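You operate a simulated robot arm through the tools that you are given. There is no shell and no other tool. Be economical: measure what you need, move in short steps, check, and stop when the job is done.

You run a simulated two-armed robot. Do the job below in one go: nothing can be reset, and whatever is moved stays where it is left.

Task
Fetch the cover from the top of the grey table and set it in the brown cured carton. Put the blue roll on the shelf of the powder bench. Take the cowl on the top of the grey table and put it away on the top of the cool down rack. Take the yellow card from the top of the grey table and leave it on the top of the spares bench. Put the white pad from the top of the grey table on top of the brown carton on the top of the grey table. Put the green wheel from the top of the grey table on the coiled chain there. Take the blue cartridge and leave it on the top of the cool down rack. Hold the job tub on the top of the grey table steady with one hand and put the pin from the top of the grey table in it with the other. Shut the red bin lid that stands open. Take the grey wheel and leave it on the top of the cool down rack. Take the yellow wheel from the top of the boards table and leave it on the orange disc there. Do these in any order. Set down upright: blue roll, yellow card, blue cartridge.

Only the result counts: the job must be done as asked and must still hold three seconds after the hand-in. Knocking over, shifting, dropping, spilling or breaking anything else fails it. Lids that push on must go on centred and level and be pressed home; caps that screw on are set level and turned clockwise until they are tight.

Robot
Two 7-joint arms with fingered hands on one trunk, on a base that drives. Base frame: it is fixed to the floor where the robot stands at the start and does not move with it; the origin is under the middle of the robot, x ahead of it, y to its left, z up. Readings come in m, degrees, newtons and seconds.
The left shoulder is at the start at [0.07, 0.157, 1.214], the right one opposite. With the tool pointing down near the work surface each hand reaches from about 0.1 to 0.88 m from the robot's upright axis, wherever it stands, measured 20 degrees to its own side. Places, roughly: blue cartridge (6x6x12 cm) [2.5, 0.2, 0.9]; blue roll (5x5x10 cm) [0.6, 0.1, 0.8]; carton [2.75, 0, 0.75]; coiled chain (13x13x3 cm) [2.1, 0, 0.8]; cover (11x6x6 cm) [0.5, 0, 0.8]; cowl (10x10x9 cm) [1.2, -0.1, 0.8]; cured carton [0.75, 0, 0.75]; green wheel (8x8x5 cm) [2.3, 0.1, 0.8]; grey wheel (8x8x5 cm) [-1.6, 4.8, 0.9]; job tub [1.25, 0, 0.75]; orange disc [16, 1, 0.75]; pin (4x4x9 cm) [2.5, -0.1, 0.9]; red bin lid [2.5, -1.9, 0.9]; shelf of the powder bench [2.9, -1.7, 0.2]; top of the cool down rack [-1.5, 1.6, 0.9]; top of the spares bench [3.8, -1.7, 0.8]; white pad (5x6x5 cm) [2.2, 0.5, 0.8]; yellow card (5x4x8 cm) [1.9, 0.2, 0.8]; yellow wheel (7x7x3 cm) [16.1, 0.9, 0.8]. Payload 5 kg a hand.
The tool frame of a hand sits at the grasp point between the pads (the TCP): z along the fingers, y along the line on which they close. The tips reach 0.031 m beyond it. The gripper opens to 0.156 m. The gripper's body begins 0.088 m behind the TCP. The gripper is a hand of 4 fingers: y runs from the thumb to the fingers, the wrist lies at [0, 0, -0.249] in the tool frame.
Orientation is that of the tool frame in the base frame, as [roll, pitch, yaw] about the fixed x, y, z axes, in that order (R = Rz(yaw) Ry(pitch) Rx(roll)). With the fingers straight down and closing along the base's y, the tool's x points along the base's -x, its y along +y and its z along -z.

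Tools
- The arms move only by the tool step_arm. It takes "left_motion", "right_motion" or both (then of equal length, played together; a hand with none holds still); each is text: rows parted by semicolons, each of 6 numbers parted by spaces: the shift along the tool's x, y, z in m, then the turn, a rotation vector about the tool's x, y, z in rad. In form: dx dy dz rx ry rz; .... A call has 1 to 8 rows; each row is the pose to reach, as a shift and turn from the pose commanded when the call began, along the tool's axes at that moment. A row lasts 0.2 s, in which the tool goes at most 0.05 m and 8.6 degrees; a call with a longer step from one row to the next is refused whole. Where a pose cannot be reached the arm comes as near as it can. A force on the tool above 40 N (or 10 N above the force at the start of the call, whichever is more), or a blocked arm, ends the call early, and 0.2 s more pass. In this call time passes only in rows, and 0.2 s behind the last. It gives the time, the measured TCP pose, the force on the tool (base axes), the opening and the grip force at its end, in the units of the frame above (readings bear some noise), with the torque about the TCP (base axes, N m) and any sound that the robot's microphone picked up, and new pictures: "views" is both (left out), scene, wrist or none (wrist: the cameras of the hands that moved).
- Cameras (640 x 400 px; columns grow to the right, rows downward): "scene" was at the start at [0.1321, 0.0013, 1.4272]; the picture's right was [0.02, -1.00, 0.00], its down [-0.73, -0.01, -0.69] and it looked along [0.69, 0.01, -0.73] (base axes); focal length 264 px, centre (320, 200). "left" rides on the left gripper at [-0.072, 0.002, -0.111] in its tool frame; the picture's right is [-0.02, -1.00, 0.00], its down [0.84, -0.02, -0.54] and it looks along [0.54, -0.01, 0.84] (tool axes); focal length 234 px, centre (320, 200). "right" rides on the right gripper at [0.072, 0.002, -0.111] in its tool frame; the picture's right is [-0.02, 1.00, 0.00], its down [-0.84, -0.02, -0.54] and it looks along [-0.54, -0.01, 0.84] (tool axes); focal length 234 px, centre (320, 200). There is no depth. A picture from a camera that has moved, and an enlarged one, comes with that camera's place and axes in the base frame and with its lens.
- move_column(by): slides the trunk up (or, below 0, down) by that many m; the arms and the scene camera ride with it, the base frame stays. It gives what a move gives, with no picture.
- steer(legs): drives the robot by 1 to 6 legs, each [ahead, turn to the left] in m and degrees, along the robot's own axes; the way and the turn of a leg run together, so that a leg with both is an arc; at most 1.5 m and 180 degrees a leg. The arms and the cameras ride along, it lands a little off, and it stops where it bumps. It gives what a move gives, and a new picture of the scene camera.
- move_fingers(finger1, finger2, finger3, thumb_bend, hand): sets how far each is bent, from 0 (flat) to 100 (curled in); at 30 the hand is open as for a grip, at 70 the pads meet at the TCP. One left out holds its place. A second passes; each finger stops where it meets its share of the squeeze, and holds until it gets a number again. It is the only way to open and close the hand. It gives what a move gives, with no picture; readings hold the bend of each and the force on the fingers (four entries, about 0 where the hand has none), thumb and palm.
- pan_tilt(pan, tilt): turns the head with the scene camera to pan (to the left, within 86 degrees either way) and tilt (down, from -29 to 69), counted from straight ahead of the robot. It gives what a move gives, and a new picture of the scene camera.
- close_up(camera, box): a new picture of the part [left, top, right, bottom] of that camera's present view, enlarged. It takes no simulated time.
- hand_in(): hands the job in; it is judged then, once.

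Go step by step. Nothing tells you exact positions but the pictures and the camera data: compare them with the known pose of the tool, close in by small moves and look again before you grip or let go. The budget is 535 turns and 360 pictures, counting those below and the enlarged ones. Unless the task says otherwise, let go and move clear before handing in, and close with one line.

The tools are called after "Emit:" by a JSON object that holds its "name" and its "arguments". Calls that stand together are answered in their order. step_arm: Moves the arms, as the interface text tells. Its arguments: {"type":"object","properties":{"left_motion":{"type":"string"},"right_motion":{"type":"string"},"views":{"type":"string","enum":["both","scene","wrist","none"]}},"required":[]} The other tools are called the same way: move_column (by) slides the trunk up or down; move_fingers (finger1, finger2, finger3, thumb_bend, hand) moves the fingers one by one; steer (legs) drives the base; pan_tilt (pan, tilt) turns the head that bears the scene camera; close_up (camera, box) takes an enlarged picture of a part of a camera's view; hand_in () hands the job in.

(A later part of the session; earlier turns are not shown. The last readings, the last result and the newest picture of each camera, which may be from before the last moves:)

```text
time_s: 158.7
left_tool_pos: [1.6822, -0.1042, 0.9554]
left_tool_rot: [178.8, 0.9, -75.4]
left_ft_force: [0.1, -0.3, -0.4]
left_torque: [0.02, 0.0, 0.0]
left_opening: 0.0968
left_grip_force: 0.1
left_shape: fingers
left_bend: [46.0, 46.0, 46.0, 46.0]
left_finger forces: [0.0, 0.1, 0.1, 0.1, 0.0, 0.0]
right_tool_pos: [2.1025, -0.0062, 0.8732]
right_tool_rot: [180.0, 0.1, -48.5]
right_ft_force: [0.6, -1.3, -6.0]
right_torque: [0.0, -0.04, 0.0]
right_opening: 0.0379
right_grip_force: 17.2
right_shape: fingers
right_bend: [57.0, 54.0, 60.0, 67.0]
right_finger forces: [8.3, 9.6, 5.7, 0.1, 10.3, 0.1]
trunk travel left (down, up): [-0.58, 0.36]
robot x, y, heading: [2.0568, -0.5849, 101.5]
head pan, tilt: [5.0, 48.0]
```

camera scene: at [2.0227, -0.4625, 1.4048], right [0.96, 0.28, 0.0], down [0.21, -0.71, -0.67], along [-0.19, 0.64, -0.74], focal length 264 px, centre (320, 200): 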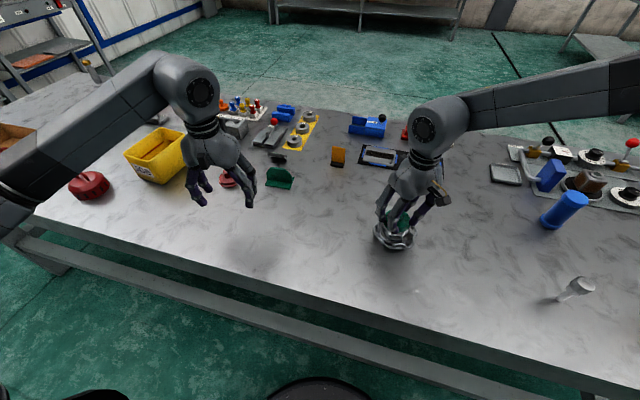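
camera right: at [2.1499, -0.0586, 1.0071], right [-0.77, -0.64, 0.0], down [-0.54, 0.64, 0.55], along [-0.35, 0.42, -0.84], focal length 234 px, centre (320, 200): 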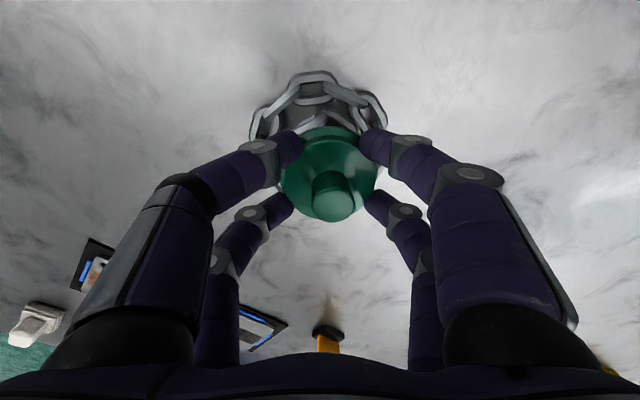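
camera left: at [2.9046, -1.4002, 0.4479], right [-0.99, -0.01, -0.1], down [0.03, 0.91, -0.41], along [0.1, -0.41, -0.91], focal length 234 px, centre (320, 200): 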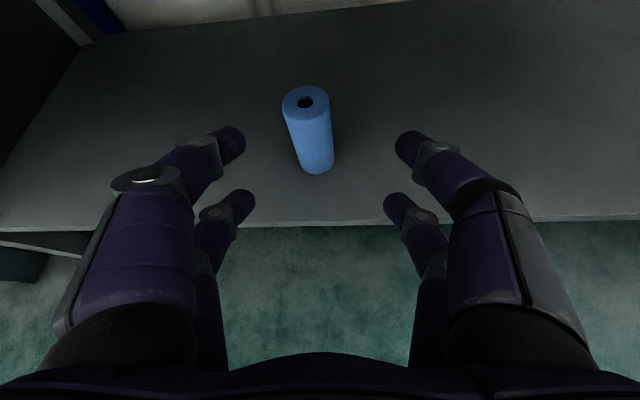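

Emit:
{"name": "step_arm", "arguments": {"right_motion": "0 0 0.003 0 0 0; 0 0 0.005 0 0 0; 0 0 0.007 0 0 0", "views": "none"}}

```text
time_s: 159.5
left_tool_pos: [1.6809, -0.1048, 0.9558]
left_tool_rot: [178.9, 1.0, -75.5]
left_ft_force: [0.0, -0.3, 0.0]
left_torque: [-0.02, -0.01, -0.01]
left_opening: 0.0967
left_grip_force: 0.2
left_shape: fingers
left_bend: [46.0, 46.0, 46.0, 46.0]
left_finger forces: [0.0, 0.0, 0.0, 0.0, 0.0, 0.0]
right_tool_pos: [2.1021, -0.0056, 0.8689]
right_tool_rot: [179.9, 0.3, -48.5]
right_ft_force: [0.8, 0.0, 2.8]
right_torque: [-0.12, 0.26, -0.04]
right_opening: 0.038
right_grip_force: 19.2
right_shape: fingers
right_bend: [57.0, 54.0, 60.0, 67.0]
right_finger forces: [9.5, 11.4, 6.5, 0.0, 10.8, 0.0]
trunk travel left (down, up): [-0.58, 0.36]
robot x, y, heading: [2.054, -0.5907, 101.4]
head pan, tilt: [5.0, 48.0]
```

Contact with the chain. I release, rise and check.

Emit:
{"name": "move_fingers", "arguments": {"hand": "right", "finger1": 46, "finger2": 46, "finger3": 46, "thumb_bend": 46}}

Emit:
{"name": "step_arm", "arguments": {"right_motion": "0 0 -0.04 0 0 0; 0 0 -0.08 0 0 0; 0 0 -0.12 0 0 0; 0 0 -0.16 0 0 0", "views": "wrist"}}

```text
time_s: 160.5
left_tool_pos: [1.6821, -0.1046, 0.9566]
left_tool_rot: [178.8, 1.0, -75.6]
left_ft_force: [-0.2, 0.7, -0.1]
left_torque: [0.01, 0.01, 0.01]
left_opening: 0.0965
left_grip_force: 0.0
left_shape: fingers
left_bend: [46.0, 46.0, 46.0, 46.0]
left_finger forces: [0.0, 0.0, 0.0, 0.0, 0.0, 0.1]
right_tool_pos: [2.1026, -0.0058, 0.8673]
right_tool_rot: [179.9, 0.2, -48.5]
right_ft_force: [-0.4, -0.4, 0.0]
right_torque: [-0.01, 0.03, -0.01]
right_opening: 0.0962
right_grip_force: 0.1
right_shape: fingers
right_bend: [46.0, 46.0, 46.0, 46.0]
right_finger forces: [0.1, 0.0, 0.0, 0.1, 0.0, 0.0]
trunk travel left (down, up): [-0.58, 0.36]
robot x, y, heading: [2.055, -0.5877, 101.2]
head pan, tilt: [5.0, 48.0]
```

```text
time_s: 161.5
left_tool_pos: [1.681, -0.1055, 0.9547]
left_tool_rot: [178.9, 1.0, -75.5]
left_ft_force: [0.0, 0.3, 0.8]
left_torque: [0.01, -0.03, 0.0]
left_opening: 0.0966
left_grip_force: 0.1
left_shape: fingers
left_bend: [46.0, 46.0, 46.0, 46.0]
left_finger forces: [0.1, 0.0, 0.0, 0.0, 0.1, 0.1]
right_tool_pos: [2.1031, -0.0074, 1.028]
right_tool_rot: [-180.0, 0.3, -48.4]
right_ft_force: [-0.6, -0.5, 0.4]
right_torque: [0.02, 0.0, -0.01]
right_opening: 0.0964
right_grip_force: 0.1
right_shape: fingers
right_bend: [46.0, 46.0, 46.0, 46.0]
right_finger forces: [0.0, 0.0, 0.1, 0.1, 0.1, 0.0]
trunk travel left (down, up): [-0.58, 0.36]
robot x, y, heading: [2.0561, -0.5866, 101.3]
head pan, tilt: [5.0, 48.0]
camera right: at [2.1514, -0.0616, 1.139], right [-0.76, -0.64, 0.0], down [-0.54, 0.64, 0.55], along [-0.35, 0.42, -0.84], focal length 234 px, centre (320, 200)
```

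right: 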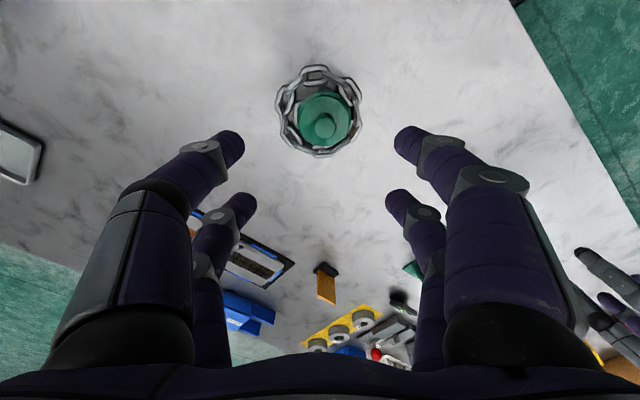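

The wheel sits centred on the chain. Next the card with the left hand: I turn slightly and move it over while rotating.

Emit:
{"name": "steer", "arguments": {"legs": [[0, -15]]}}

Emit:
{"name": "step_arm", "arguments": {"left_motion": "-0.03 -0.008 0 0 0 0.147; -0.06 -0.016 0 0 0 0.294; -0.09 -0.024 0 0 0 0.441; -0.12 -0.032 0 0 0 0.588; -0.15 -0.04 0 0 0 0.735; -0.18 -0.048 0 0 0 0.882; -0.21 -0.055 0 0 0 1.029; -0.22 -0.063 0 0 0 1.176"}}

```text
time_s: 162.8
left_tool_pos: [1.8201, -0.0245, 0.955]
left_tool_rot: [178.8, 1.0, -90.3]
left_ft_force: [-0.4, 0.3, -0.2]
left_torque: [-0.03, -0.02, 0.01]
left_opening: 0.0966
left_grip_force: 0.1
left_shape: fingers
left_bend: [46.0, 46.0, 46.0, 46.0]
left_finger forces: [0.1, 0.0, 0.0, 0.0, 0.1, 0.1]
right_tool_pos: [2.2525, -0.0378, 1.0274]
right_tool_rot: [179.9, 0.3, -63.4]
right_ft_force: [-0.5, 0.4, 0.6]
right_torque: [0.01, 0.01, -0.03]
right_opening: 0.0966
right_grip_force: 0.0
right_shape: fingers
right_bend: [46.0, 46.0, 46.0, 46.0]
right_finger forces: [0.0, 0.1, 0.0, 0.1, 0.0, 0.0]
trunk travel left (down, up): [-0.58, 0.36]
robot x, y, heading: [2.0517, -0.5894, 86.6]
head pan, tilt: [5.0, 48.0]
camera scene: at [2.057, -0.4603, 1.4051], right [1.0, 0.03, 0.0], down [0.02, -0.74, -0.67], along [-0.02, 0.67, -0.74], focal length 264 px, centre (320, 200)
```

scene: 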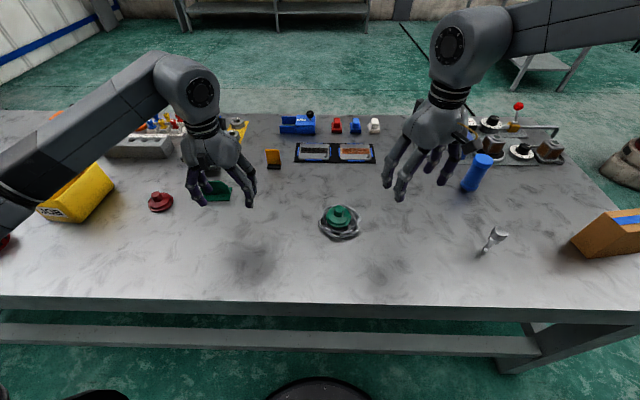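

```text
time_s: 164.6
left_tool_pos: [1.8847, 0.1958, 0.958]
left_tool_rot: [178.6, -0.8, -157.9]
left_ft_force: [-0.1, -0.9, 0.1]
left_torque: [-0.01, -0.02, 0.01]
left_opening: 0.0963
left_grip_force: 0.0
left_shape: fingers
left_bend: [46.0, 46.0, 46.0, 46.0]
left_finger forces: [0.1, 0.1, 0.0, 0.0, 0.0, 0.1]
right_tool_pos: [2.2528, -0.0393, 1.0266]
right_tool_rot: [179.9, 0.2, -63.4]
right_ft_force: [0.0, 0.0, 0.2]
right_torque: [-0.03, 0.02, 0.03]
right_opening: 0.0967
right_grip_force: 0.2
right_shape: fingers
right_bend: [46.0, 46.0, 46.0, 46.0]
right_finger forces: [0.0, 0.0, 0.0, 0.1, 0.1, 0.0]
trunk travel left (down, up): [-0.58, 0.36]
robot x, y, heading: [2.0564, -0.5878, 86.4]
head pan, tilt: [5.0, 48.0]
camera scene: at [2.0578, -0.4605, 1.4051], right [1.0, 0.03, 0.0], down [0.02, -0.74, -0.67], along [-0.02, 0.67, -0.74], focal length 264 px, centre (320, 200)
camera left: at [1.9511, 0.2216, 1.0688], right [0.4, -0.92, -0.02], down [-0.76, -0.34, 0.56], along [-0.52, -0.2, -0.83], focal length 234 px, centre (320, 200)
```

scene: 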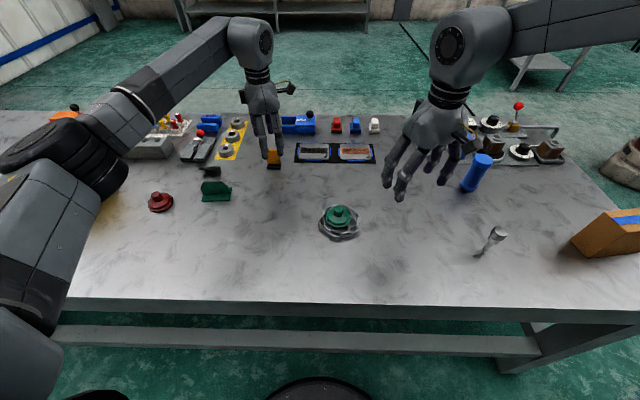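
left: 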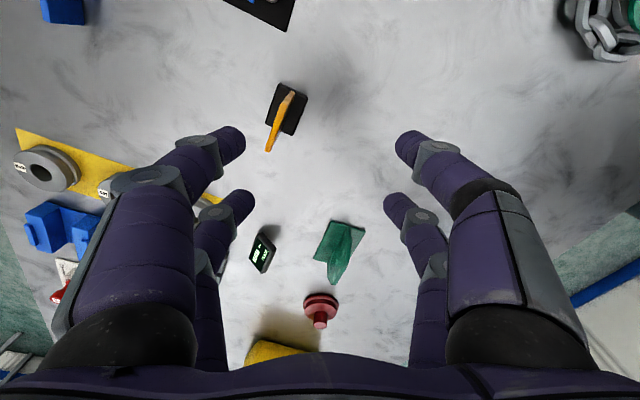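

Emit:
{"name": "step_arm", "arguments": {"left_motion": "-0.0035 0.013 0 0.01 0 0.13; -0.007 0.026 0 0.02 0 0.26; -0.0104 0.039 0 0.024 -0.01 0.386", "views": "wrist"}}

```text
time_s: 165.4
left_tool_pos: [1.8791, 0.235, 0.9585]
left_tool_rot: [-179.7, -0.4, 180.0]
left_ft_force: [0.1, 0.3, -0.6]
left_torque: [0.0, -0.01, 0.0]
left_opening: 0.0965
left_grip_force: 0.1
left_shape: fingers
left_bend: [46.0, 46.0, 46.0, 46.0]
left_finger forces: [0.1, 0.1, 0.0, 0.1, 0.0, 0.1]
right_tool_pos: [2.2524, -0.0392, 1.027]
right_tool_rot: [179.8, 0.2, -63.5]
right_ft_force: [-0.8, 0.0, -0.1]
right_torque: [-0.01, -0.01, 0.02]
right_opening: 0.0965
right_grip_force: 0.1
right_shape: fingers
right_bend: [46.0, 46.0, 46.0, 46.0]
right_finger forces: [0.1, 0.1, 0.1, 0.0, 0.0, 0.0]
trunk travel left (down, up): [-0.58, 0.36]
robot x, y, heading: [2.0514, -0.5857, 86.5]
head pan, tilt: [5.0, 48.0]
camera left: at [1.9513, 0.2372, 1.0693], right [0.02, -1.0, 0.01], down [-0.83, -0.02, 0.55], along [-0.55, -0.02, -0.84], focal length 234 px, centre (320, 200)
```

left: 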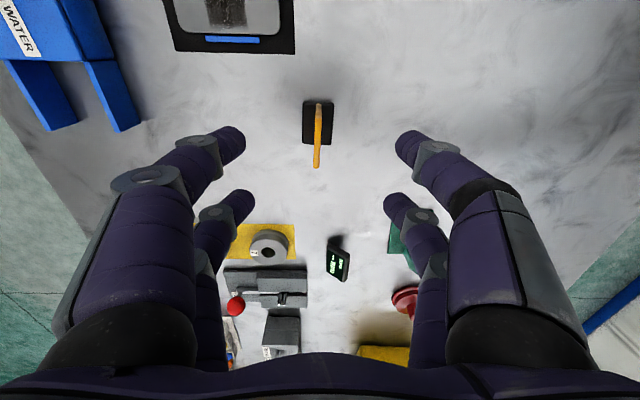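

Emit:
{"name": "step_arm", "arguments": {"left_motion": "0 0.001 0.04 0 0 0; 0 0.001 0.075 0 0 0; 0 0.001 0.0985 0 0 0", "views": "wrist"}}

```text
time_s: 166.2
left_tool_pos: [1.8785, 0.2346, 0.8591]
left_tool_rot: [-179.7, -0.4, -179.9]
left_ft_force: [-0.5, 0.8, 0.2]
left_torque: [0.0, -0.02, -0.02]
left_opening: 0.0967
left_grip_force: 0.1
left_shape: fingers
left_bend: [46.0, 46.0, 46.0, 46.0]
left_finger forces: [0.0, 0.0, 0.0, 0.0, 0.1, 0.0]
right_tool_pos: [2.2516, -0.0396, 1.0277]
right_tool_rot: [179.9, 0.3, -63.4]
right_ft_force: [-0.1, 0.3, 0.2]
right_torque: [0.0, 0.02, -0.01]
right_opening: 0.0964
right_grip_force: 0.0
right_shape: fingers
right_bend: [46.0, 46.0, 46.0, 46.0]
right_finger forces: [0.0, 0.0, 0.0, 0.1, 0.0, 0.0]
trunk travel left (down, up): [-0.58, 0.36]
robot x, y, heading: [2.0535, -0.5875, 86.5]
head pan, tilt: [5.0, 48.0]
camera left: at [1.9498, 0.2369, 0.971], right [0.03, -1.0, 0.0], down [-0.83, -0.02, 0.55], along [-0.55, -0.02, -0.84], focal length 234 px, centre (320, 200)
```

left: 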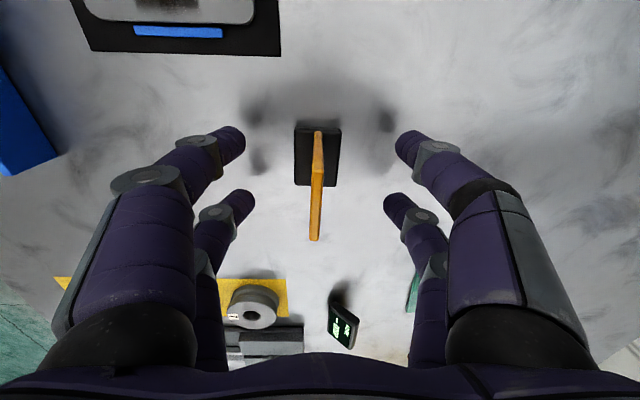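

Emit:
{"name": "step_arm", "arguments": {"left_motion": "-0.005 0 0 0 0 0", "views": "none"}}

Emit:
{"name": "move_fingers", "arguments": {"hand": "left", "finger1": 80, "finger2": 80, "finger3": 80, "thumb_bend": 80}}

Emit:
{"name": "close_up", "arguments": {"camera": "left", "box": [200, 80, 440, 280]}}

```text
time_s: 166.6
left_tool_pos: [1.8836, 0.2354, 0.8592]
left_tool_rot: [-179.6, -0.5, -179.8]
left_ft_force: [0.3, 0.5, -0.9]
left_torque: [0.03, 0.02, -0.02]
left_opening: 0.0971
left_grip_force: 0.0
left_shape: fingers
left_bend: [46.0, 46.0, 46.0, 46.0]
left_finger forces: [0.1, 0.0, 0.1, 0.0, 0.1, 0.0]
right_tool_pos: [2.2526, -0.0377, 1.0265]
right_tool_rot: [179.9, 0.1, -63.5]
right_ft_force: [-0.4, 0.2, 0.2]
right_torque: [0.0, 0.0, -0.01]
right_opening: 0.0963
right_grip_force: 0.2
right_shape: fingers
right_bend: [46.0, 46.0, 46.0, 46.0]
right_finger forces: [0.1, 0.1, 0.0, 0.1, 0.1, 0.0]
trunk travel left (down, up): [-0.58, 0.36]
robot x, y, heading: [2.0558, -0.5882, 86.3]
head pan, tilt: [5.0, 48.0]
```

```text
time_s: 167.6
left_tool_pos: [1.8844, 0.2354, 0.8603]
left_tool_rot: [-179.8, -0.3, -179.9]
left_ft_force: [0.4, -0.2, 0.3]
left_torque: [-0.01, 0.03, -0.02]
left_opening: 0.002
left_grip_force: 18.1
left_shape: fingers
left_bend: [73.0, 71.0, 72.0, 74.0]
left_finger forces: [9.0, 9.3, 8.5, 0.1, 9.7, 0.0]
right_tool_pos: [2.253, -0.0387, 1.0268]
right_tool_rot: [179.8, 0.2, -63.4]
right_ft_force: [-0.2, 0.0, -0.9]
right_torque: [-0.02, 0.01, 0.01]
right_opening: 0.0963
right_grip_force: 0.0
right_shape: fingers
right_bend: [46.0, 46.0, 46.0, 46.0]
right_finger forces: [0.0, 0.0, 0.0, 0.0, 0.0, 0.0]
trunk travel left (down, up): [-0.58, 0.36]
robot x, y, heading: [2.055, -0.5905, 86.5]
head pan, tilt: [5.0, 48.0]
```

```text
2.00 times, centred on (320, 180) of left
camera zoom: at [1.9554, 0.237, 0.9709], right [0.03, -1.0, 0.0], down [-0.83, -0.02, 0.55], along [-0.55, -0.02, -0.83], focal length 468 px, centre (320, 240)
```

zoom: 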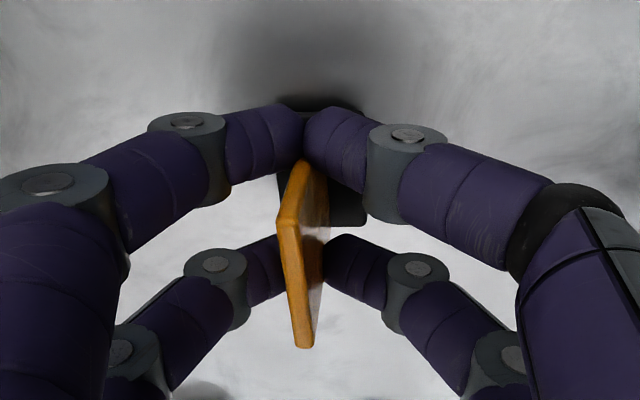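

Emit:
{"name": "step_arm", "arguments": {"left_motion": "0 0 -0.03 0 0 0; 0 0 -0.06 0 0 0; 0 0 -0.1 0 0 0; 0 0 -0.14 0 0 0"}}

```text
time_s: 168.6
left_tool_pos: [1.8838, 0.2354, 1.0012]
left_tool_rot: [-179.7, -0.4, -179.8]
left_ft_force: [0.3, -0.4, -0.2]
left_torque: [0.02, -0.01, -0.04]
left_opening: 0.0023
left_grip_force: 18.1
left_shape: fingers
left_bend: [73.0, 71.0, 72.0, 74.0]
left_finger forces: [9.0, 9.2, 8.5, 0.0, 9.5, 0.1]
right_tool_pos: [2.252, -0.04, 1.0276]
right_tool_rot: [-180.0, 0.3, -63.5]
right_ft_force: [-0.1, 0.0, -0.5]
right_torque: [0.0, 0.02, -0.01]
right_opening: 0.0966
right_grip_force: 0.1
right_shape: fingers
right_bend: [46.0, 46.0, 46.0, 46.0]
right_finger forces: [0.0, 0.1, 0.0, 0.0, 0.0, 0.0]
trunk travel left (down, up): [-0.58, 0.36]
robot x, y, heading: [2.0552, -0.5886, 86.6]
head pan, tilt: [5.0, 48.0]
camera scene: at [2.058, -0.4614, 1.4051], right [1.0, 0.03, 0.0], down [0.02, -0.74, -0.67], along [-0.02, 0.67, -0.74], focal length 264 px, centre (320, 200)
camera left: at [1.9554, 0.2373, 1.1116], right [0.03, -1.0, 0.0], down [-0.83, -0.02, 0.55], along [-0.55, -0.02, -0.83], focal length 234 px, centre (320, 200)
```

scene: 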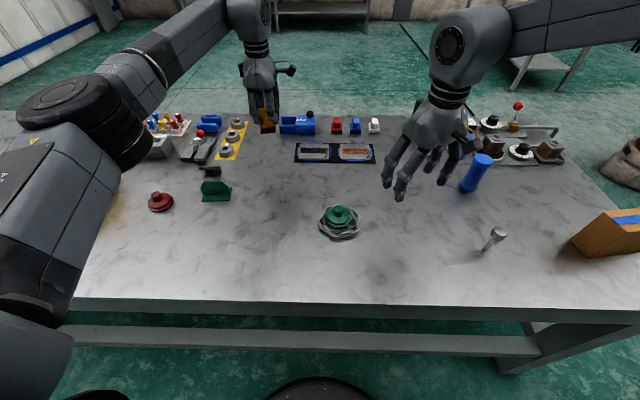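
left: 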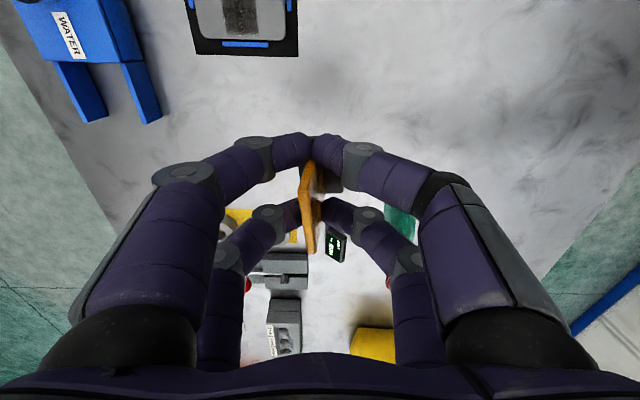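

The card is held. I'll firm the grip, raise the trunk, back out, and drive toward the spares bench.

Emit:
{"name": "move_fingers", "arguments": {"hand": "left", "finger1": 86, "finger2": 86, "finger3": 86, "thumb_bend": 86}}

Emit:
{"name": "move_column", "arguments": {"by": 0.3}}

Emit:
{"name": "steer", "arguments": {"legs": [[-0.22, 0], [0, -86], [1.45, 0]]}}

Emit:
{"name": "pan_tilt", "arguments": {"pan": -75, "tilt": 35}}

```text
time_s: 169.6
left_tool_pos: [1.8839, 0.2357, 1.0008]
left_tool_rot: [-179.7, -0.4, -179.8]
left_ft_force: [-0.7, 1.3, -1.6]
left_torque: [0.0, 0.02, -0.02]
left_opening: 0.0
left_grip_force: 10.8
left_shape: fingers
left_bend: [73.0, 72.0, 73.0, 80.0]
left_finger forces: [0.0, 11.2, 9.2, 0.1, 0.1, 0.1]
right_tool_pos: [2.2518, -0.0391, 1.027]
right_tool_rot: [179.9, 0.2, -63.3]
right_ft_force: [0.3, 0.7, 1.2]
right_torque: [0.0, 0.01, -0.02]
right_opening: 0.0964
right_grip_force: 0.1
right_shape: fingers
right_bend: [46.0, 46.0, 46.0, 46.0]
right_finger forces: [0.0, 0.0, 0.1, 0.1, 0.0, 0.1]
trunk travel left (down, up): [-0.58, 0.36]
robot x, y, heading: [2.0555, -0.5903, 86.5]
head pan, tilt: [5.0, 48.0]
```

```text
time_s: 172.6
left_tool_pos: [1.8827, 0.2379, 1.2999]
left_tool_rot: [-179.7, -0.4, -179.9]
left_ft_force: [0.1, 0.1, -0.8]
left_torque: [0.02, -0.02, -0.02]
left_opening: 0.0003
left_grip_force: 10.2
left_shape: fingers
left_bend: [73.0, 72.0, 73.0, 80.0]
left_finger forces: [0.1, 11.3, 9.2, 0.1, 0.0, 0.0]
right_tool_pos: [2.2528, -0.0387, 1.3274]
right_tool_rot: [179.9, 0.2, -63.4]
right_ft_force: [0.3, 0.2, -0.3]
right_torque: [0.01, 0.01, -0.02]
right_opening: 0.0962
right_grip_force: 0.1
right_shape: fingers
right_bend: [46.0, 46.0, 46.0, 46.0]
right_finger forces: [0.0, 0.0, 0.0, 0.1, 0.1, 0.1]
trunk travel left (down, up): [-0.88, 0.06]
robot x, y, heading: [2.0539, -0.5858, 86.4]
head pan, tilt: [5.0, 48.0]
```

```text
time_s: 184.7
left_tool_pos: [4.3009, -0.5931, 1.3007]
left_tool_rot: [-179.8, -0.4, 93.0]
left_ft_force: [0.7, 0.1, -1.5]
left_torque: [0.02, -0.02, -0.01]
left_opening: 0.0004
left_grip_force: 9.0
left_shape: fingers
left_bend: [73.0, 72.0, 73.0, 81.0]
left_finger forces: [0.0, 9.8, 7.9, 0.0, 0.0, 0.1]
right_tool_pos: [4.0454, -0.9761, 1.3276]
right_tool_rot: [179.9, 0.3, -150.5]
right_ft_force: [0.3, -0.6, -0.1]
right_torque: [0.01, -0.01, 0.01]
right_opening: 0.0964
right_grip_force: 0.2
right_shape: fingers
right_bend: [46.0, 46.0, 46.0, 46.0]
right_finger forces: [0.0, 0.0, 0.0, 0.0, 0.0, 0.0]
trunk travel left (down, up): [-0.88, 0.06]
robot x, y, heading: [3.4839, -0.8078, -0.3]
head pan, tilt: [5.0, 48.0]
camera scene: at [3.6153, -0.8011, 1.7051], right [0.08, -1.0, 0.0], down [-0.74, -0.06, -0.67], along [0.67, 0.05, -0.74], focal length 264 px, centre (320, 200)
```

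scene: 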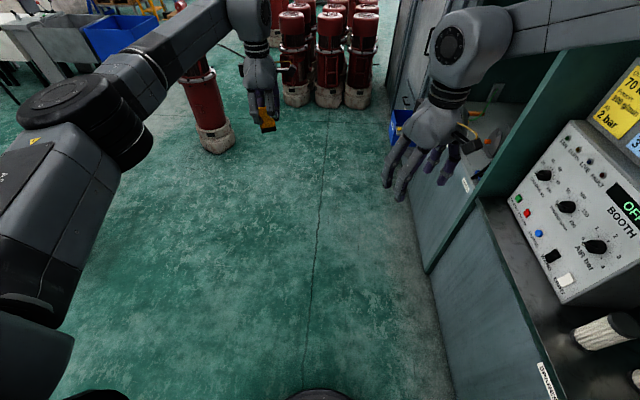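

```text
time_s: 186.2
left_tool_pos: [4.3018, -0.5935, 1.2994]
left_tool_rot: [-179.7, -0.5, 93.0]
left_ft_force: [-0.5, 0.4, -0.2]
left_torque: [0.0, 0.01, 0.0]
left_opening: 0.0001
left_grip_force: 9.2
left_shape: fingers
left_bend: [73.0, 72.0, 73.0, 81.0]
left_finger forces: [0.1, 9.9, 8.0, 0.1, 0.1, 0.0]
right_tool_pos: [4.0454, -0.9754, 1.3268]
right_tool_rot: [-180.0, 0.2, -150.5]
right_ft_force: [0.0, 0.3, 1.0]
right_torque: [-0.03, -0.02, -0.03]
right_opening: 0.0965
right_grip_force: 0.2
right_shape: fingers
right_bend: [46.0, 46.0, 46.0, 46.0]
right_finger forces: [0.0, 0.0, 0.1, 0.0, 0.1, 0.1]
trunk travel left (down, up): [-0.88, 0.06]
robot x, y, heading: [3.4829, -0.8067, -0.4]
head pan, tilt: [-75.0, 35.0]
camera scene: at [3.5598, -0.8924, 1.7241], right [-0.97, -0.25, 0.0], down [-0.14, 0.56, -0.82], along [0.2, -0.79, -0.57], focal length 264 px, centre (320, 200)
```

scene: 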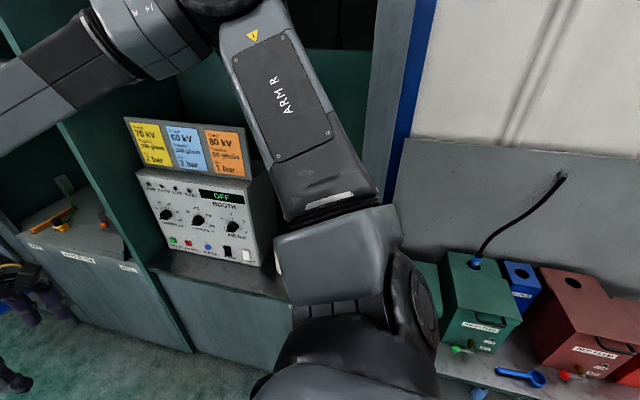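

Emit:
{"name": "close_up", "arguments": {"camera": "scene", "box": [0, 150, 200, 310]}}

Emit:
{"name": "close_up", "arguments": {"camera": "left", "box": [200, 80, 440, 280]}}

```text
2.50 times, centred on (100, 230) of scene
camera zoom: at [3.5598, -0.8924, 1.7241], right [-0.97, -0.25, 0.0], down [-0.14, 0.56, -0.82], along [0.2, -0.79, -0.57], focal length 660 px, centre (870, 125)
```

zoom: 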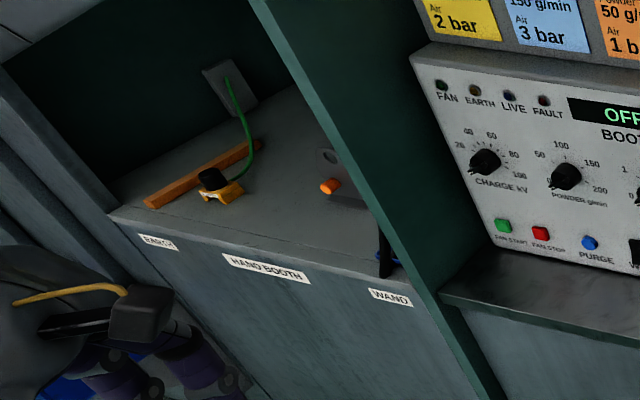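

```text
2.00 times, centred on (320, 180) of left
camera zoom: at [4.3065, -0.6666, 1.4107], right [-1.0, -0.08, 0.01], down [-0.06, 0.83, 0.55], along [-0.05, 0.55, -0.83], focal length 468 px, centre (320, 240)
```

zoom: 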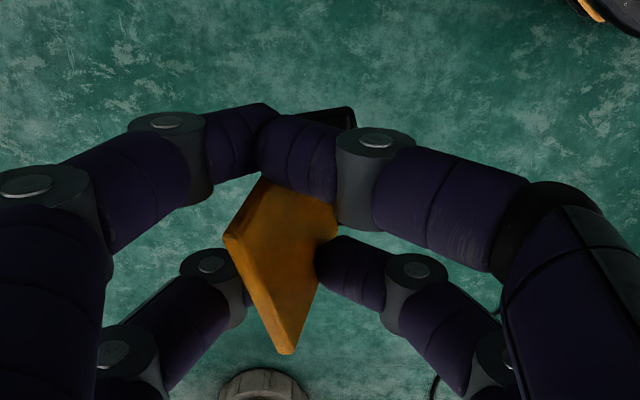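

The card has twisted in the grip, so I'll move gently. I draw the left hand in, then turn to face the spares bench.

Emit:
{"name": "step_arm", "arguments": {"left_motion": "0 -0.035 0 0 0 0; 0 -0.075 0 0 0 0; 0 -0.115 0 0 0 0; 0 -0.155 0 0 0 0; 0 -0.195 0 0 0 0; 0 -0.235 0 0 0 0; 0 -0.27 0 0 0 0; 0 -0.3 0 0 0 0", "views": "none"}}

Emit:
{"name": "steer", "arguments": {"legs": [[0.3, 0], [0, -90]]}}

Emit:
{"name": "pan_tilt", "arguments": {"pan": 0, "tilt": 45}}

```text
time_s: 188.0
left_tool_pos: [3.9984, -0.6084, 1.3015]
left_tool_rot: [-179.8, -0.4, 93.1]
left_ft_force: [-0.4, -0.5, -0.5]
left_torque: [0.02, -0.01, 0.02]
left_opening: 0.0004
left_grip_force: 8.8
left_shape: fingers
left_bend: [73.0, 72.0, 73.0, 81.0]
left_finger forces: [0.0, 9.6, 7.9, 0.1, 0.0, 0.1]
right_tool_pos: [4.0436, -0.9748, 1.3277]
right_tool_rot: [180.0, 0.3, -150.6]
right_ft_force: [-0.2, 0.1, -0.2]
right_torque: [-0.02, -0.06, 0.03]
right_opening: 0.0964
right_grip_force: 0.0
right_shape: fingers
right_bend: [46.0, 46.0, 46.0, 46.0]
right_finger forces: [0.1, 0.0, 0.0, 0.0, 0.0, 0.0]
trunk travel left (down, up): [-0.88, 0.06]
robot x, y, heading: [3.4858, -0.8042, -0.5]
head pan, tilt: [-75.0, 35.0]
```

```text
time_s: 194.0
left_tool_pos: [3.8812, -1.3186, 1.3141]
left_tool_rot: [179.1, -4.5, 1.3]
left_ft_force: [-1.2, 1.4, -0.8]
left_torque: [-0.07, -0.04, 0.02]
left_opening: 0.0013
left_grip_force: 8.8
left_shape: fingers
left_bend: [73.0, 72.0, 73.0, 82.0]
left_finger forces: [0.0, 9.6, 8.1, 0.0, 0.0, 0.0]
right_tool_pos: [3.523, -1.3593, 1.3087]
right_tool_rot: [175.9, 2.6, 118.6]
right_ft_force: [0.9, 0.0, 0.3]
right_torque: [0.03, 0.05, -0.02]
right_opening: 0.0969
right_grip_force: 0.0
right_shape: fingers
right_bend: [46.0, 46.0, 46.0, 46.0]
right_finger forces: [0.0, 0.0, 0.1, 0.0, 0.0, 0.0]
trunk travel left (down, up): [-0.88, 0.06]
robot x, y, heading: [3.7843, -0.8096, -91.9]
head pan, tilt: [-75.0, 35.0]
stopped in leg 2: the robot was blocked; the commanded pose is now the measured one
camera scene: at [3.5903, -0.8765, 1.7221], right [-0.23, 0.97, -0.02], down [0.61, 0.13, -0.78], along [-0.76, -0.19, -0.62], focal length 264 px, centre (320, 200)
```

scene: 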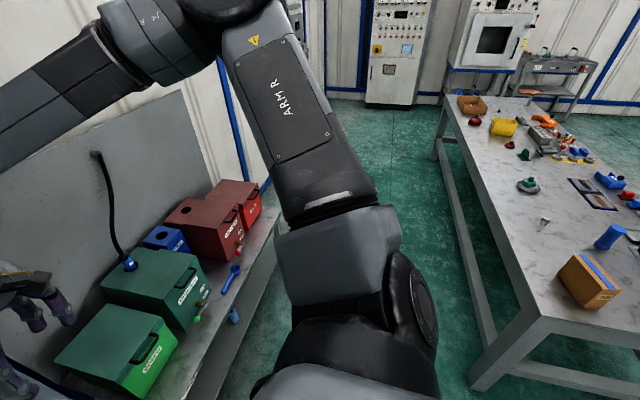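

```text
time_s: 195.5
left_tool_pos: [3.9244, -1.319, 1.3057]
left_tool_rot: [179.4, -2.7, 1.7]
left_ft_force: [-0.7, -1.1, -0.2]
left_torque: [0.02, -0.06, 0.0]
left_opening: 0.0013
left_grip_force: 9.3
left_shape: fingers
left_bend: [73.0, 72.0, 73.0, 82.0]
left_finger forces: [0.0, 9.4, 8.0, 0.1, 0.0, 0.0]
right_tool_pos: [3.5672, -1.36, 1.3111]
right_tool_rot: [177.4, 1.6, 119.0]
right_ft_force: [0.2, -0.4, 0.1]
right_torque: [-0.07, -0.11, 0.02]
right_opening: 0.097
right_grip_force: 0.0
right_shape: fingers
right_bend: [46.0, 46.0, 46.0, 46.0]
right_finger forces: [0.1, 0.1, 0.0, 0.0, 0.0, 0.1]
trunk travel left (down, up): [-0.88, 0.06]
robot x, y, heading: [3.7851, -0.8105, -91.3]
head pan, tilt: [0.0, 45.0]
camera scene: at [3.7341, -0.9393, 1.7114], right [-1.0, 0.03, -0.03], down [0.04, 0.71, -0.71], along [0.0, -0.71, -0.71], focal length 264 px, centre (320, 200)
```

scene: 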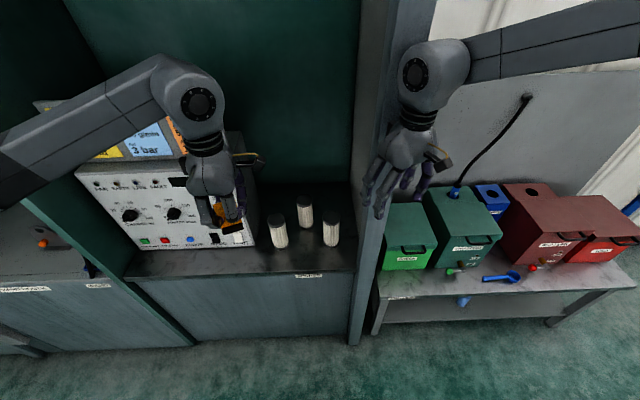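

Emit:
{"name": "close_up", "arguments": {"camera": "scene", "box": [100, 170, 380, 345]}}

Emit:
{"name": "close_up", "arguments": {"camera": "left", "box": [200, 80, 440, 280]}}

```text
2.29 times, centred on (240, 258) of scene
camera zoom: at [3.7341, -0.9393, 1.7114], right [-1.0, 0.03, -0.03], down [0.04, 0.71, -0.71], along [0.0, -0.71, -0.71], focal length 604 px, centre (503, 69)
```

zoom: 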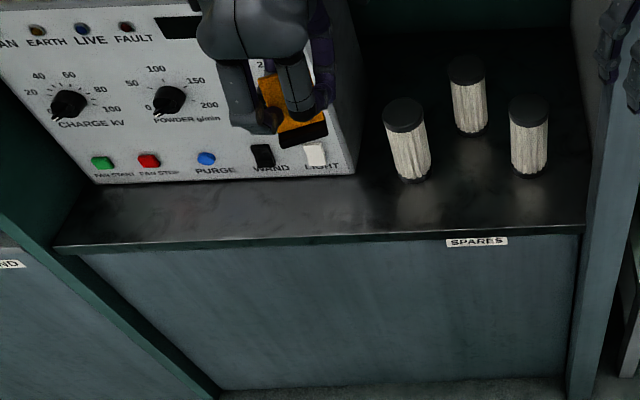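

```text
2.00 times, centred on (320, 180) of left
camera zoom: at [3.8469, -1.3233, 1.4145], right [-0.05, 1.0, -0.01], down [0.81, 0.05, 0.58], along [0.58, 0.02, -0.81], focal length 468 px, centre (320, 240)
```

zoom: 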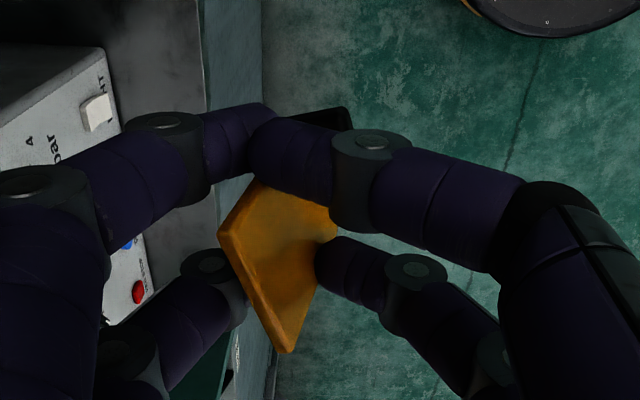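

Emit:
{"name": "steer", "arguments": {"legs": [[-0.08, 0]]}}

```text
time_s: 196.5
left_tool_pos: [3.897, -1.2535, 1.3055]
left_tool_rot: [179.9, -3.9, 1.5]
left_ft_force: [-0.6, -1.2, -1.7]
left_torque: [0.07, -0.09, 0.02]
left_opening: 0.0013
left_grip_force: 8.2
left_shape: fingers
left_bend: [73.0, 72.0, 73.0, 82.0]
left_finger forces: [0.1, 9.4, 7.8, 0.0, 0.0, 0.1]
right_tool_pos: [3.5386, -1.2948, 1.3056]
right_tool_rot: [176.2, 2.0, 118.7]
right_ft_force: [1.4, -1.4, -1.3]
right_torque: [0.12, 0.02, 0.0]
right_opening: 0.097
right_grip_force: 0.2
right_shape: fingers
right_bend: [46.0, 46.0, 46.0, 46.0]
right_finger forces: [0.1, 0.0, 0.1, 0.0, 0.0, 0.0]
trunk travel left (down, up): [-0.88, 0.06]
robot x, y, heading: [3.7868, -0.7302, -91.8]
head pan, tilt: [0.0, 45.0]
camera scene: at [3.7181, -0.8748, 1.7107], right [-1.0, 0.03, -0.04], down [0.05, 0.71, -0.7], along [0.01, -0.7, -0.71], focal length 264 px, centre (320, 200)
```

scene: 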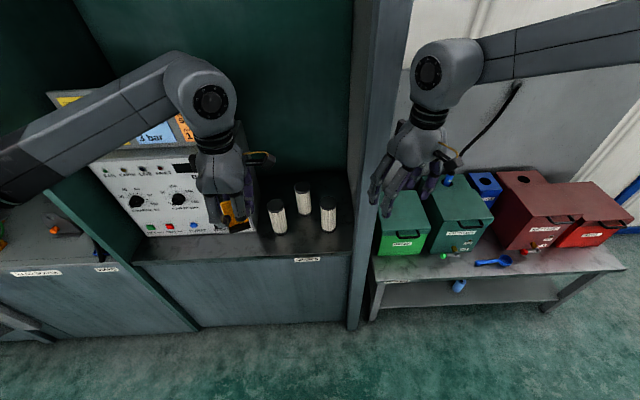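

Emit:
{"name": "pan_tilt", "arguments": {"pan": 0, "tilt": 50}}

```text
time_s: 197.2
left_tool_pos: [3.9617, -1.2497, 1.2982]
left_tool_rot: [179.6, -1.3, 1.8]
left_ft_force: [0.8, -0.6, -0.4]
left_torque: [0.07, 0.06, 0.01]
left_opening: 0.0012
left_grip_force: 8.3
left_shape: fingers
left_bend: [73.0, 72.0, 73.0, 82.0]
left_finger forces: [0.1, 9.3, 7.8, 0.0, 0.1, 0.0]
right_tool_pos: [3.6001, -1.2898, 1.3135]
right_tool_rot: [178.7, 0.5, 118.9]
right_ft_force: [0.4, -1.4, 0.2]
right_torque: [0.04, 0.04, 0.01]
right_opening: 0.0969
right_grip_force: 0.0
right_shape: fingers
right_bend: [46.0, 46.0, 46.0, 46.0]
right_finger forces: [0.0, 0.1, 0.0, 0.0, 0.1, 0.0]
trunk travel left (down, up): [-0.88, 0.06]
robot x, y, heading: [3.7876, -0.7295, -91.8]
head pan, tilt: [0.0, 50.0]
camera scene: at [3.8404, -0.8682, 1.7039], right [-1.0, 0.03, 0.03], down [0.0, 0.77, -0.64], along [-0.04, -0.64, -0.77], focal length 264 px, centre (320, 200)
```

scene: 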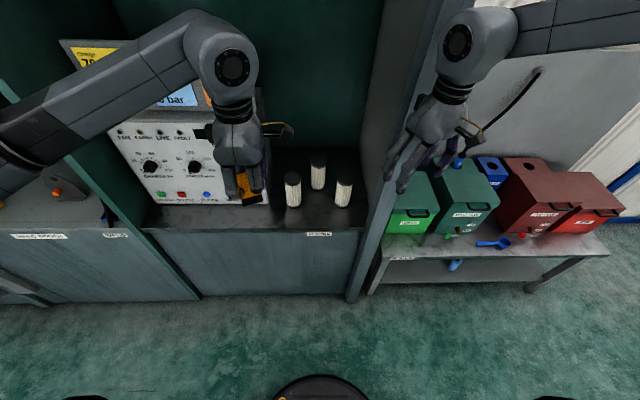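

The trunk is swaying while fully raised, so I lower it to steady the robot.

Emit:
{"name": "move_column", "arguments": {"by": -0.3}}

Emit:
{"name": "pan_tilt", "arguments": {"pan": 0, "tilt": 42}}

```text
time_s: 200.2
left_tool_pos: [3.9525, -1.2437, 1.0008]
left_tool_rot: [179.5, -1.4, 1.7]
left_ft_force: [1.5, 1.0, -1.9]
left_torque: [0.0, 0.13, 0.01]
left_opening: 0.0011
left_grip_force: 8.3
left_shape: fingers
left_bend: [73.0, 72.0, 73.0, 82.0]
left_finger forces: [0.0, 9.2, 7.6, 0.0, 0.0, 0.0]
right_tool_pos: [3.5941, -1.2854, 1.0159]
right_tool_rot: [178.6, 1.1, 118.9]
right_ft_force: [1.3, 0.1, -0.1]
right_torque: [0.0, 0.07, -0.02]
right_opening: 0.0972
right_grip_force: 0.1
right_shape: fingers
right_bend: [46.0, 46.0, 46.0, 46.0]
right_finger forces: [0.0, 0.1, 0.1, 0.0, 0.1, 0.0]
trunk travel left (down, up): [-0.58, 0.36]
robot x, y, heading: [3.7847, -0.7301, -91.6]
head pan, tilt: [0.0, 50.0]
```

```text
time_s: 200.9
left_tool_pos: [3.9467, -1.2428, 1.0021]
left_tool_rot: [179.5, -1.6, 1.6]
left_ft_force: [-0.5, 0.6, -0.7]
left_torque: [0.01, -0.03, 0.02]
left_opening: 0.0013
left_grip_force: 8.6
left_shape: fingers
left_bend: [73.0, 72.0, 73.0, 82.0]
left_finger forces: [0.0, 9.1, 7.7, 0.1, 0.1, 0.0]
right_tool_pos: [3.5899, -1.2848, 1.016]
right_tool_rot: [178.3, 1.3, 118.8]
right_ft_force: [0.4, -0.5, 0.2]
right_torque: [0.0, -0.02, -0.02]
right_opening: 0.0966
right_grip_force: 0.1
right_shape: fingers
right_bend: [46.0, 46.0, 46.0, 46.0]
right_finger forces: [0.0, 0.0, 0.0, 0.1, 0.1, 0.0]
trunk travel left (down, up): [-0.58, 0.36]
robot x, y, heading: [3.7822, -0.727, -91.5]
head pan, tilt: [0.0, 42.0]
camera scene: at [3.7839, -0.8644, 1.4135], right [-1.0, 0.03, 0.0], down [0.02, 0.67, -0.74], along [-0.02, -0.74, -0.67], focal length 264 px, centre (320, 200)
```

scene: 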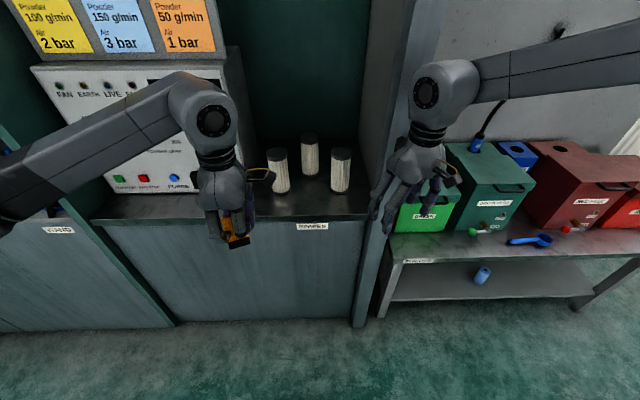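

Emit:
{"name": "close_up", "arguments": {"camera": "scene", "box": [190, 190, 290, 260]}}

Emit:
{"name": "close_up", "arguments": {"camera": "left", "box": [200, 80, 440, 280]}}

```text
5.71 times, centred on (240, 225) of scene
camera zoom: at [3.7839, -0.8644, 1.4135], right [-1.0, 0.03, 0.0], down [0.02, 0.67, -0.74], along [-0.02, -0.74, -0.67], focal length 1510 px, centre (777, 57)
```

zoom: 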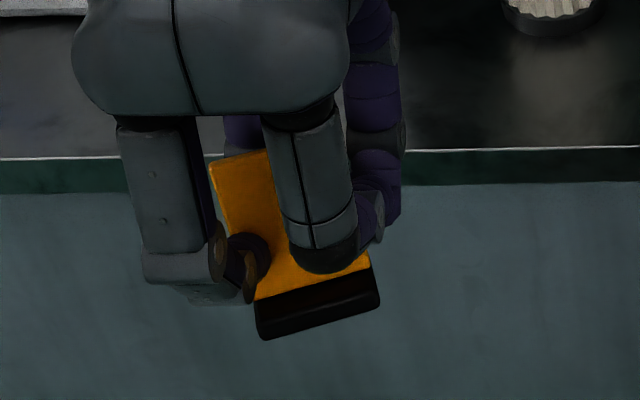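

```text
2.00 times, centred on (320, 180) of left
camera zoom: at [3.8709, -1.2465, 1.111], right [-0.05, 1.0, -0.01], down [0.82, 0.05, 0.57], along [0.57, 0.02, -0.82], focal length 468 px, centre (320, 240)
```

zoom: 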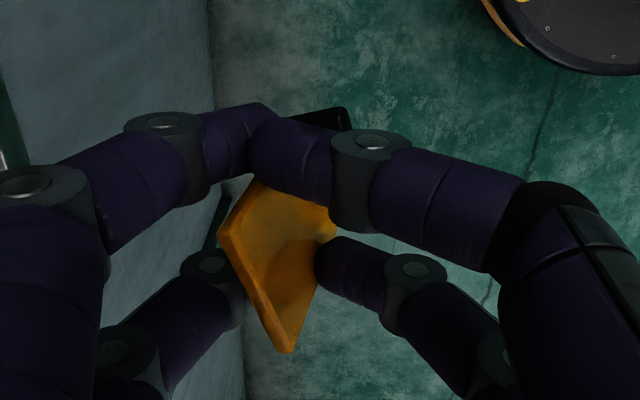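

The card leans in the hand by roughly 19° sideways and more backward. I rotate the hand to bring it upright and look again.

Emit:
{"name": "step_arm", "arguments": {"left_motion": "0 0 0 -0.09 0.083 0; 0 0 0 -0.18 0.165 0; 0 0 0 -0.27 0.248 0; 0 0 0 -0.35 0.33 0", "views": "wrist"}}

Emit:
{"name": "close_up", "arguments": {"camera": "scene", "box": [190, 190, 290, 260]}}

```text
time_s: 201.9
left_tool_pos: [3.9464, -1.2435, 1.0019]
left_tool_rot: [158.6, -20.2, 5.3]
left_ft_force: [-0.1, 0.1, -0.5]
left_torque: [0.04, 0.03, -0.05]
left_opening: 0.0013
left_grip_force: 8.6
left_shape: fingers
left_bend: [73.0, 72.0, 73.0, 82.0]
left_finger forces: [0.0, 9.0, 7.8, 0.0, 0.0, 0.1]
right_tool_pos: [3.5887, -1.2851, 1.0147]
right_tool_rot: [178.3, 1.1, 118.8]
right_ft_force: [-0.1, -0.7, -0.4]
right_torque: [-0.02, 0.01, -0.01]
right_opening: 0.0968
right_grip_force: 0.0
right_shape: fingers
right_bend: [46.0, 46.0, 46.0, 46.0]
right_finger forces: [0.1, 0.0, 0.0, 0.1, 0.0, 0.0]
trunk travel left (down, up): [-0.58, 0.36]
robot x, y, heading: [3.7873, -0.7308, -91.3]
head pan, tilt: [0.0, 42.0]
camera left: at [3.8387, -1.214, 1.075], right [0.02, 0.94, -0.35], down [0.59, 0.27, 0.76], along [0.81, -0.22, -0.55], focal length 234 px, centre (320, 200)
```

left: 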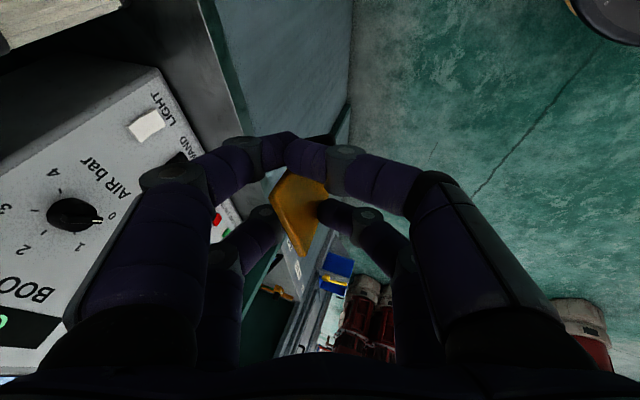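

```text
5.71 times, centred on (240, 225) of scene
camera zoom: at [3.7831, -0.8644, 1.4136], right [-1.0, 0.03, 0.0], down [0.02, 0.67, -0.74], along [-0.02, -0.74, -0.67], focal length 1510 px, centre (777, 57)
```

zoom: 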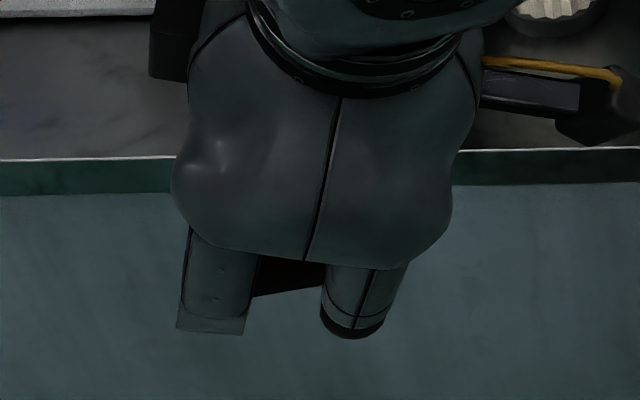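

Emit:
{"name": "step_arm", "arguments": {"left_motion": "0.0125 0.0395 0.0204 0 0 0; 0.025 0.079 0.0408 0 0 0; 0.0374 0.1185 0.0612 0 0 0; 0.05 0.158 0.0817 0 0 0; 0.0623 0.1976 0.102 0 0 0; 0.0748 0.2371 0.1225 0 0 0"}}

```text
time_s: 203.3
left_tool_pos: [4.0505, -1.5014, 1.0016]
left_tool_rot: [158.6, -20.1, 5.1]
left_ft_force: [-0.8, -0.1, -0.6]
left_torque: [0.05, 0.0, 0.0]
left_opening: 0.0013
left_grip_force: 8.3
left_shape: fingers
left_bend: [73.0, 72.0, 73.0, 82.0]
left_finger forces: [0.0, 9.1, 7.8, 0.0, 0.1, 0.0]
right_tool_pos: [3.5884, -1.285, 1.0145]
right_tool_rot: [178.2, 1.1, 118.8]
right_ft_force: [-0.4, -0.3, 0.9]
right_torque: [0.04, 0.02, -0.01]
right_opening: 0.0968
right_grip_force: 0.0
right_shape: fingers
right_bend: [46.0, 46.0, 46.0, 46.0]
right_finger forces: [0.0, 0.0, 0.0, 0.0, 0.1, 0.0]
trunk travel left (down, up): [-0.58, 0.36]
robot x, y, heading: [3.7835, -0.7325, -91.3]
head pan, tilt: [0.0, 42.0]
camera scene: at [3.7839, -0.8659, 1.4134], right [-1.0, 0.03, 0.0], down [0.02, 0.67, -0.74], along [-0.02, -0.74, -0.67], focal length 264 px, centre (320, 200)
camera left: at [3.9429, -1.472, 1.0749], right [0.02, 0.94, -0.35], down [0.59, 0.27, 0.76], along [0.8, -0.22, -0.55], focal length 234 px, centre (320, 200)
```

scene: 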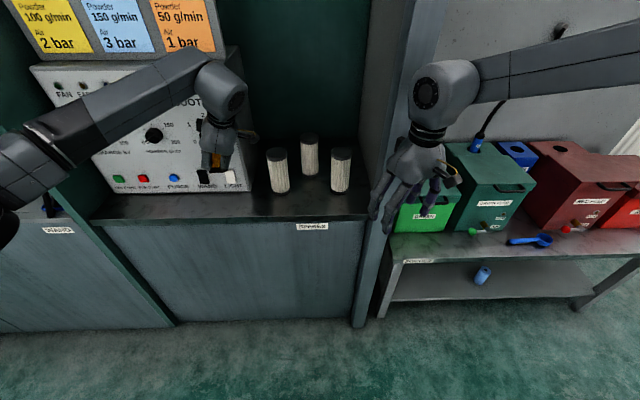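
left: 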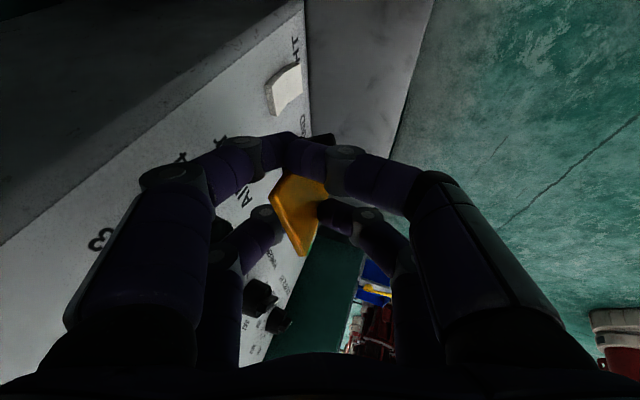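

Emit:
{"name": "close_up", "arguments": {"camera": "scene", "box": [180, 110, 260, 200]}}

```text
4.44 times, centred on (220, 155) of scene
camera zoom: at [3.7839, -0.8659, 1.4134], right [-1.0, 0.03, 0.0], down [0.02, 0.67, -0.74], along [-0.02, -0.74, -0.67], focal length 1174 px, centre (764, 400)
```

zoom: 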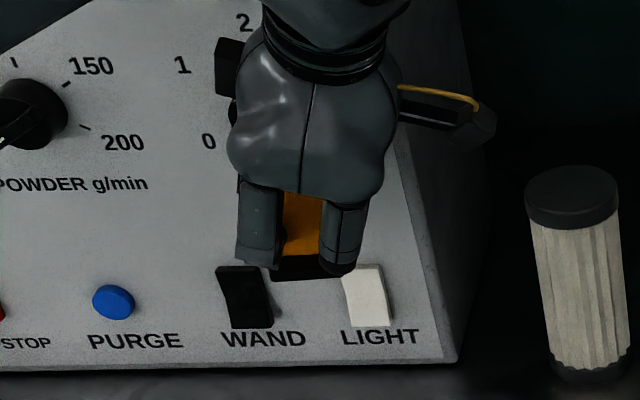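

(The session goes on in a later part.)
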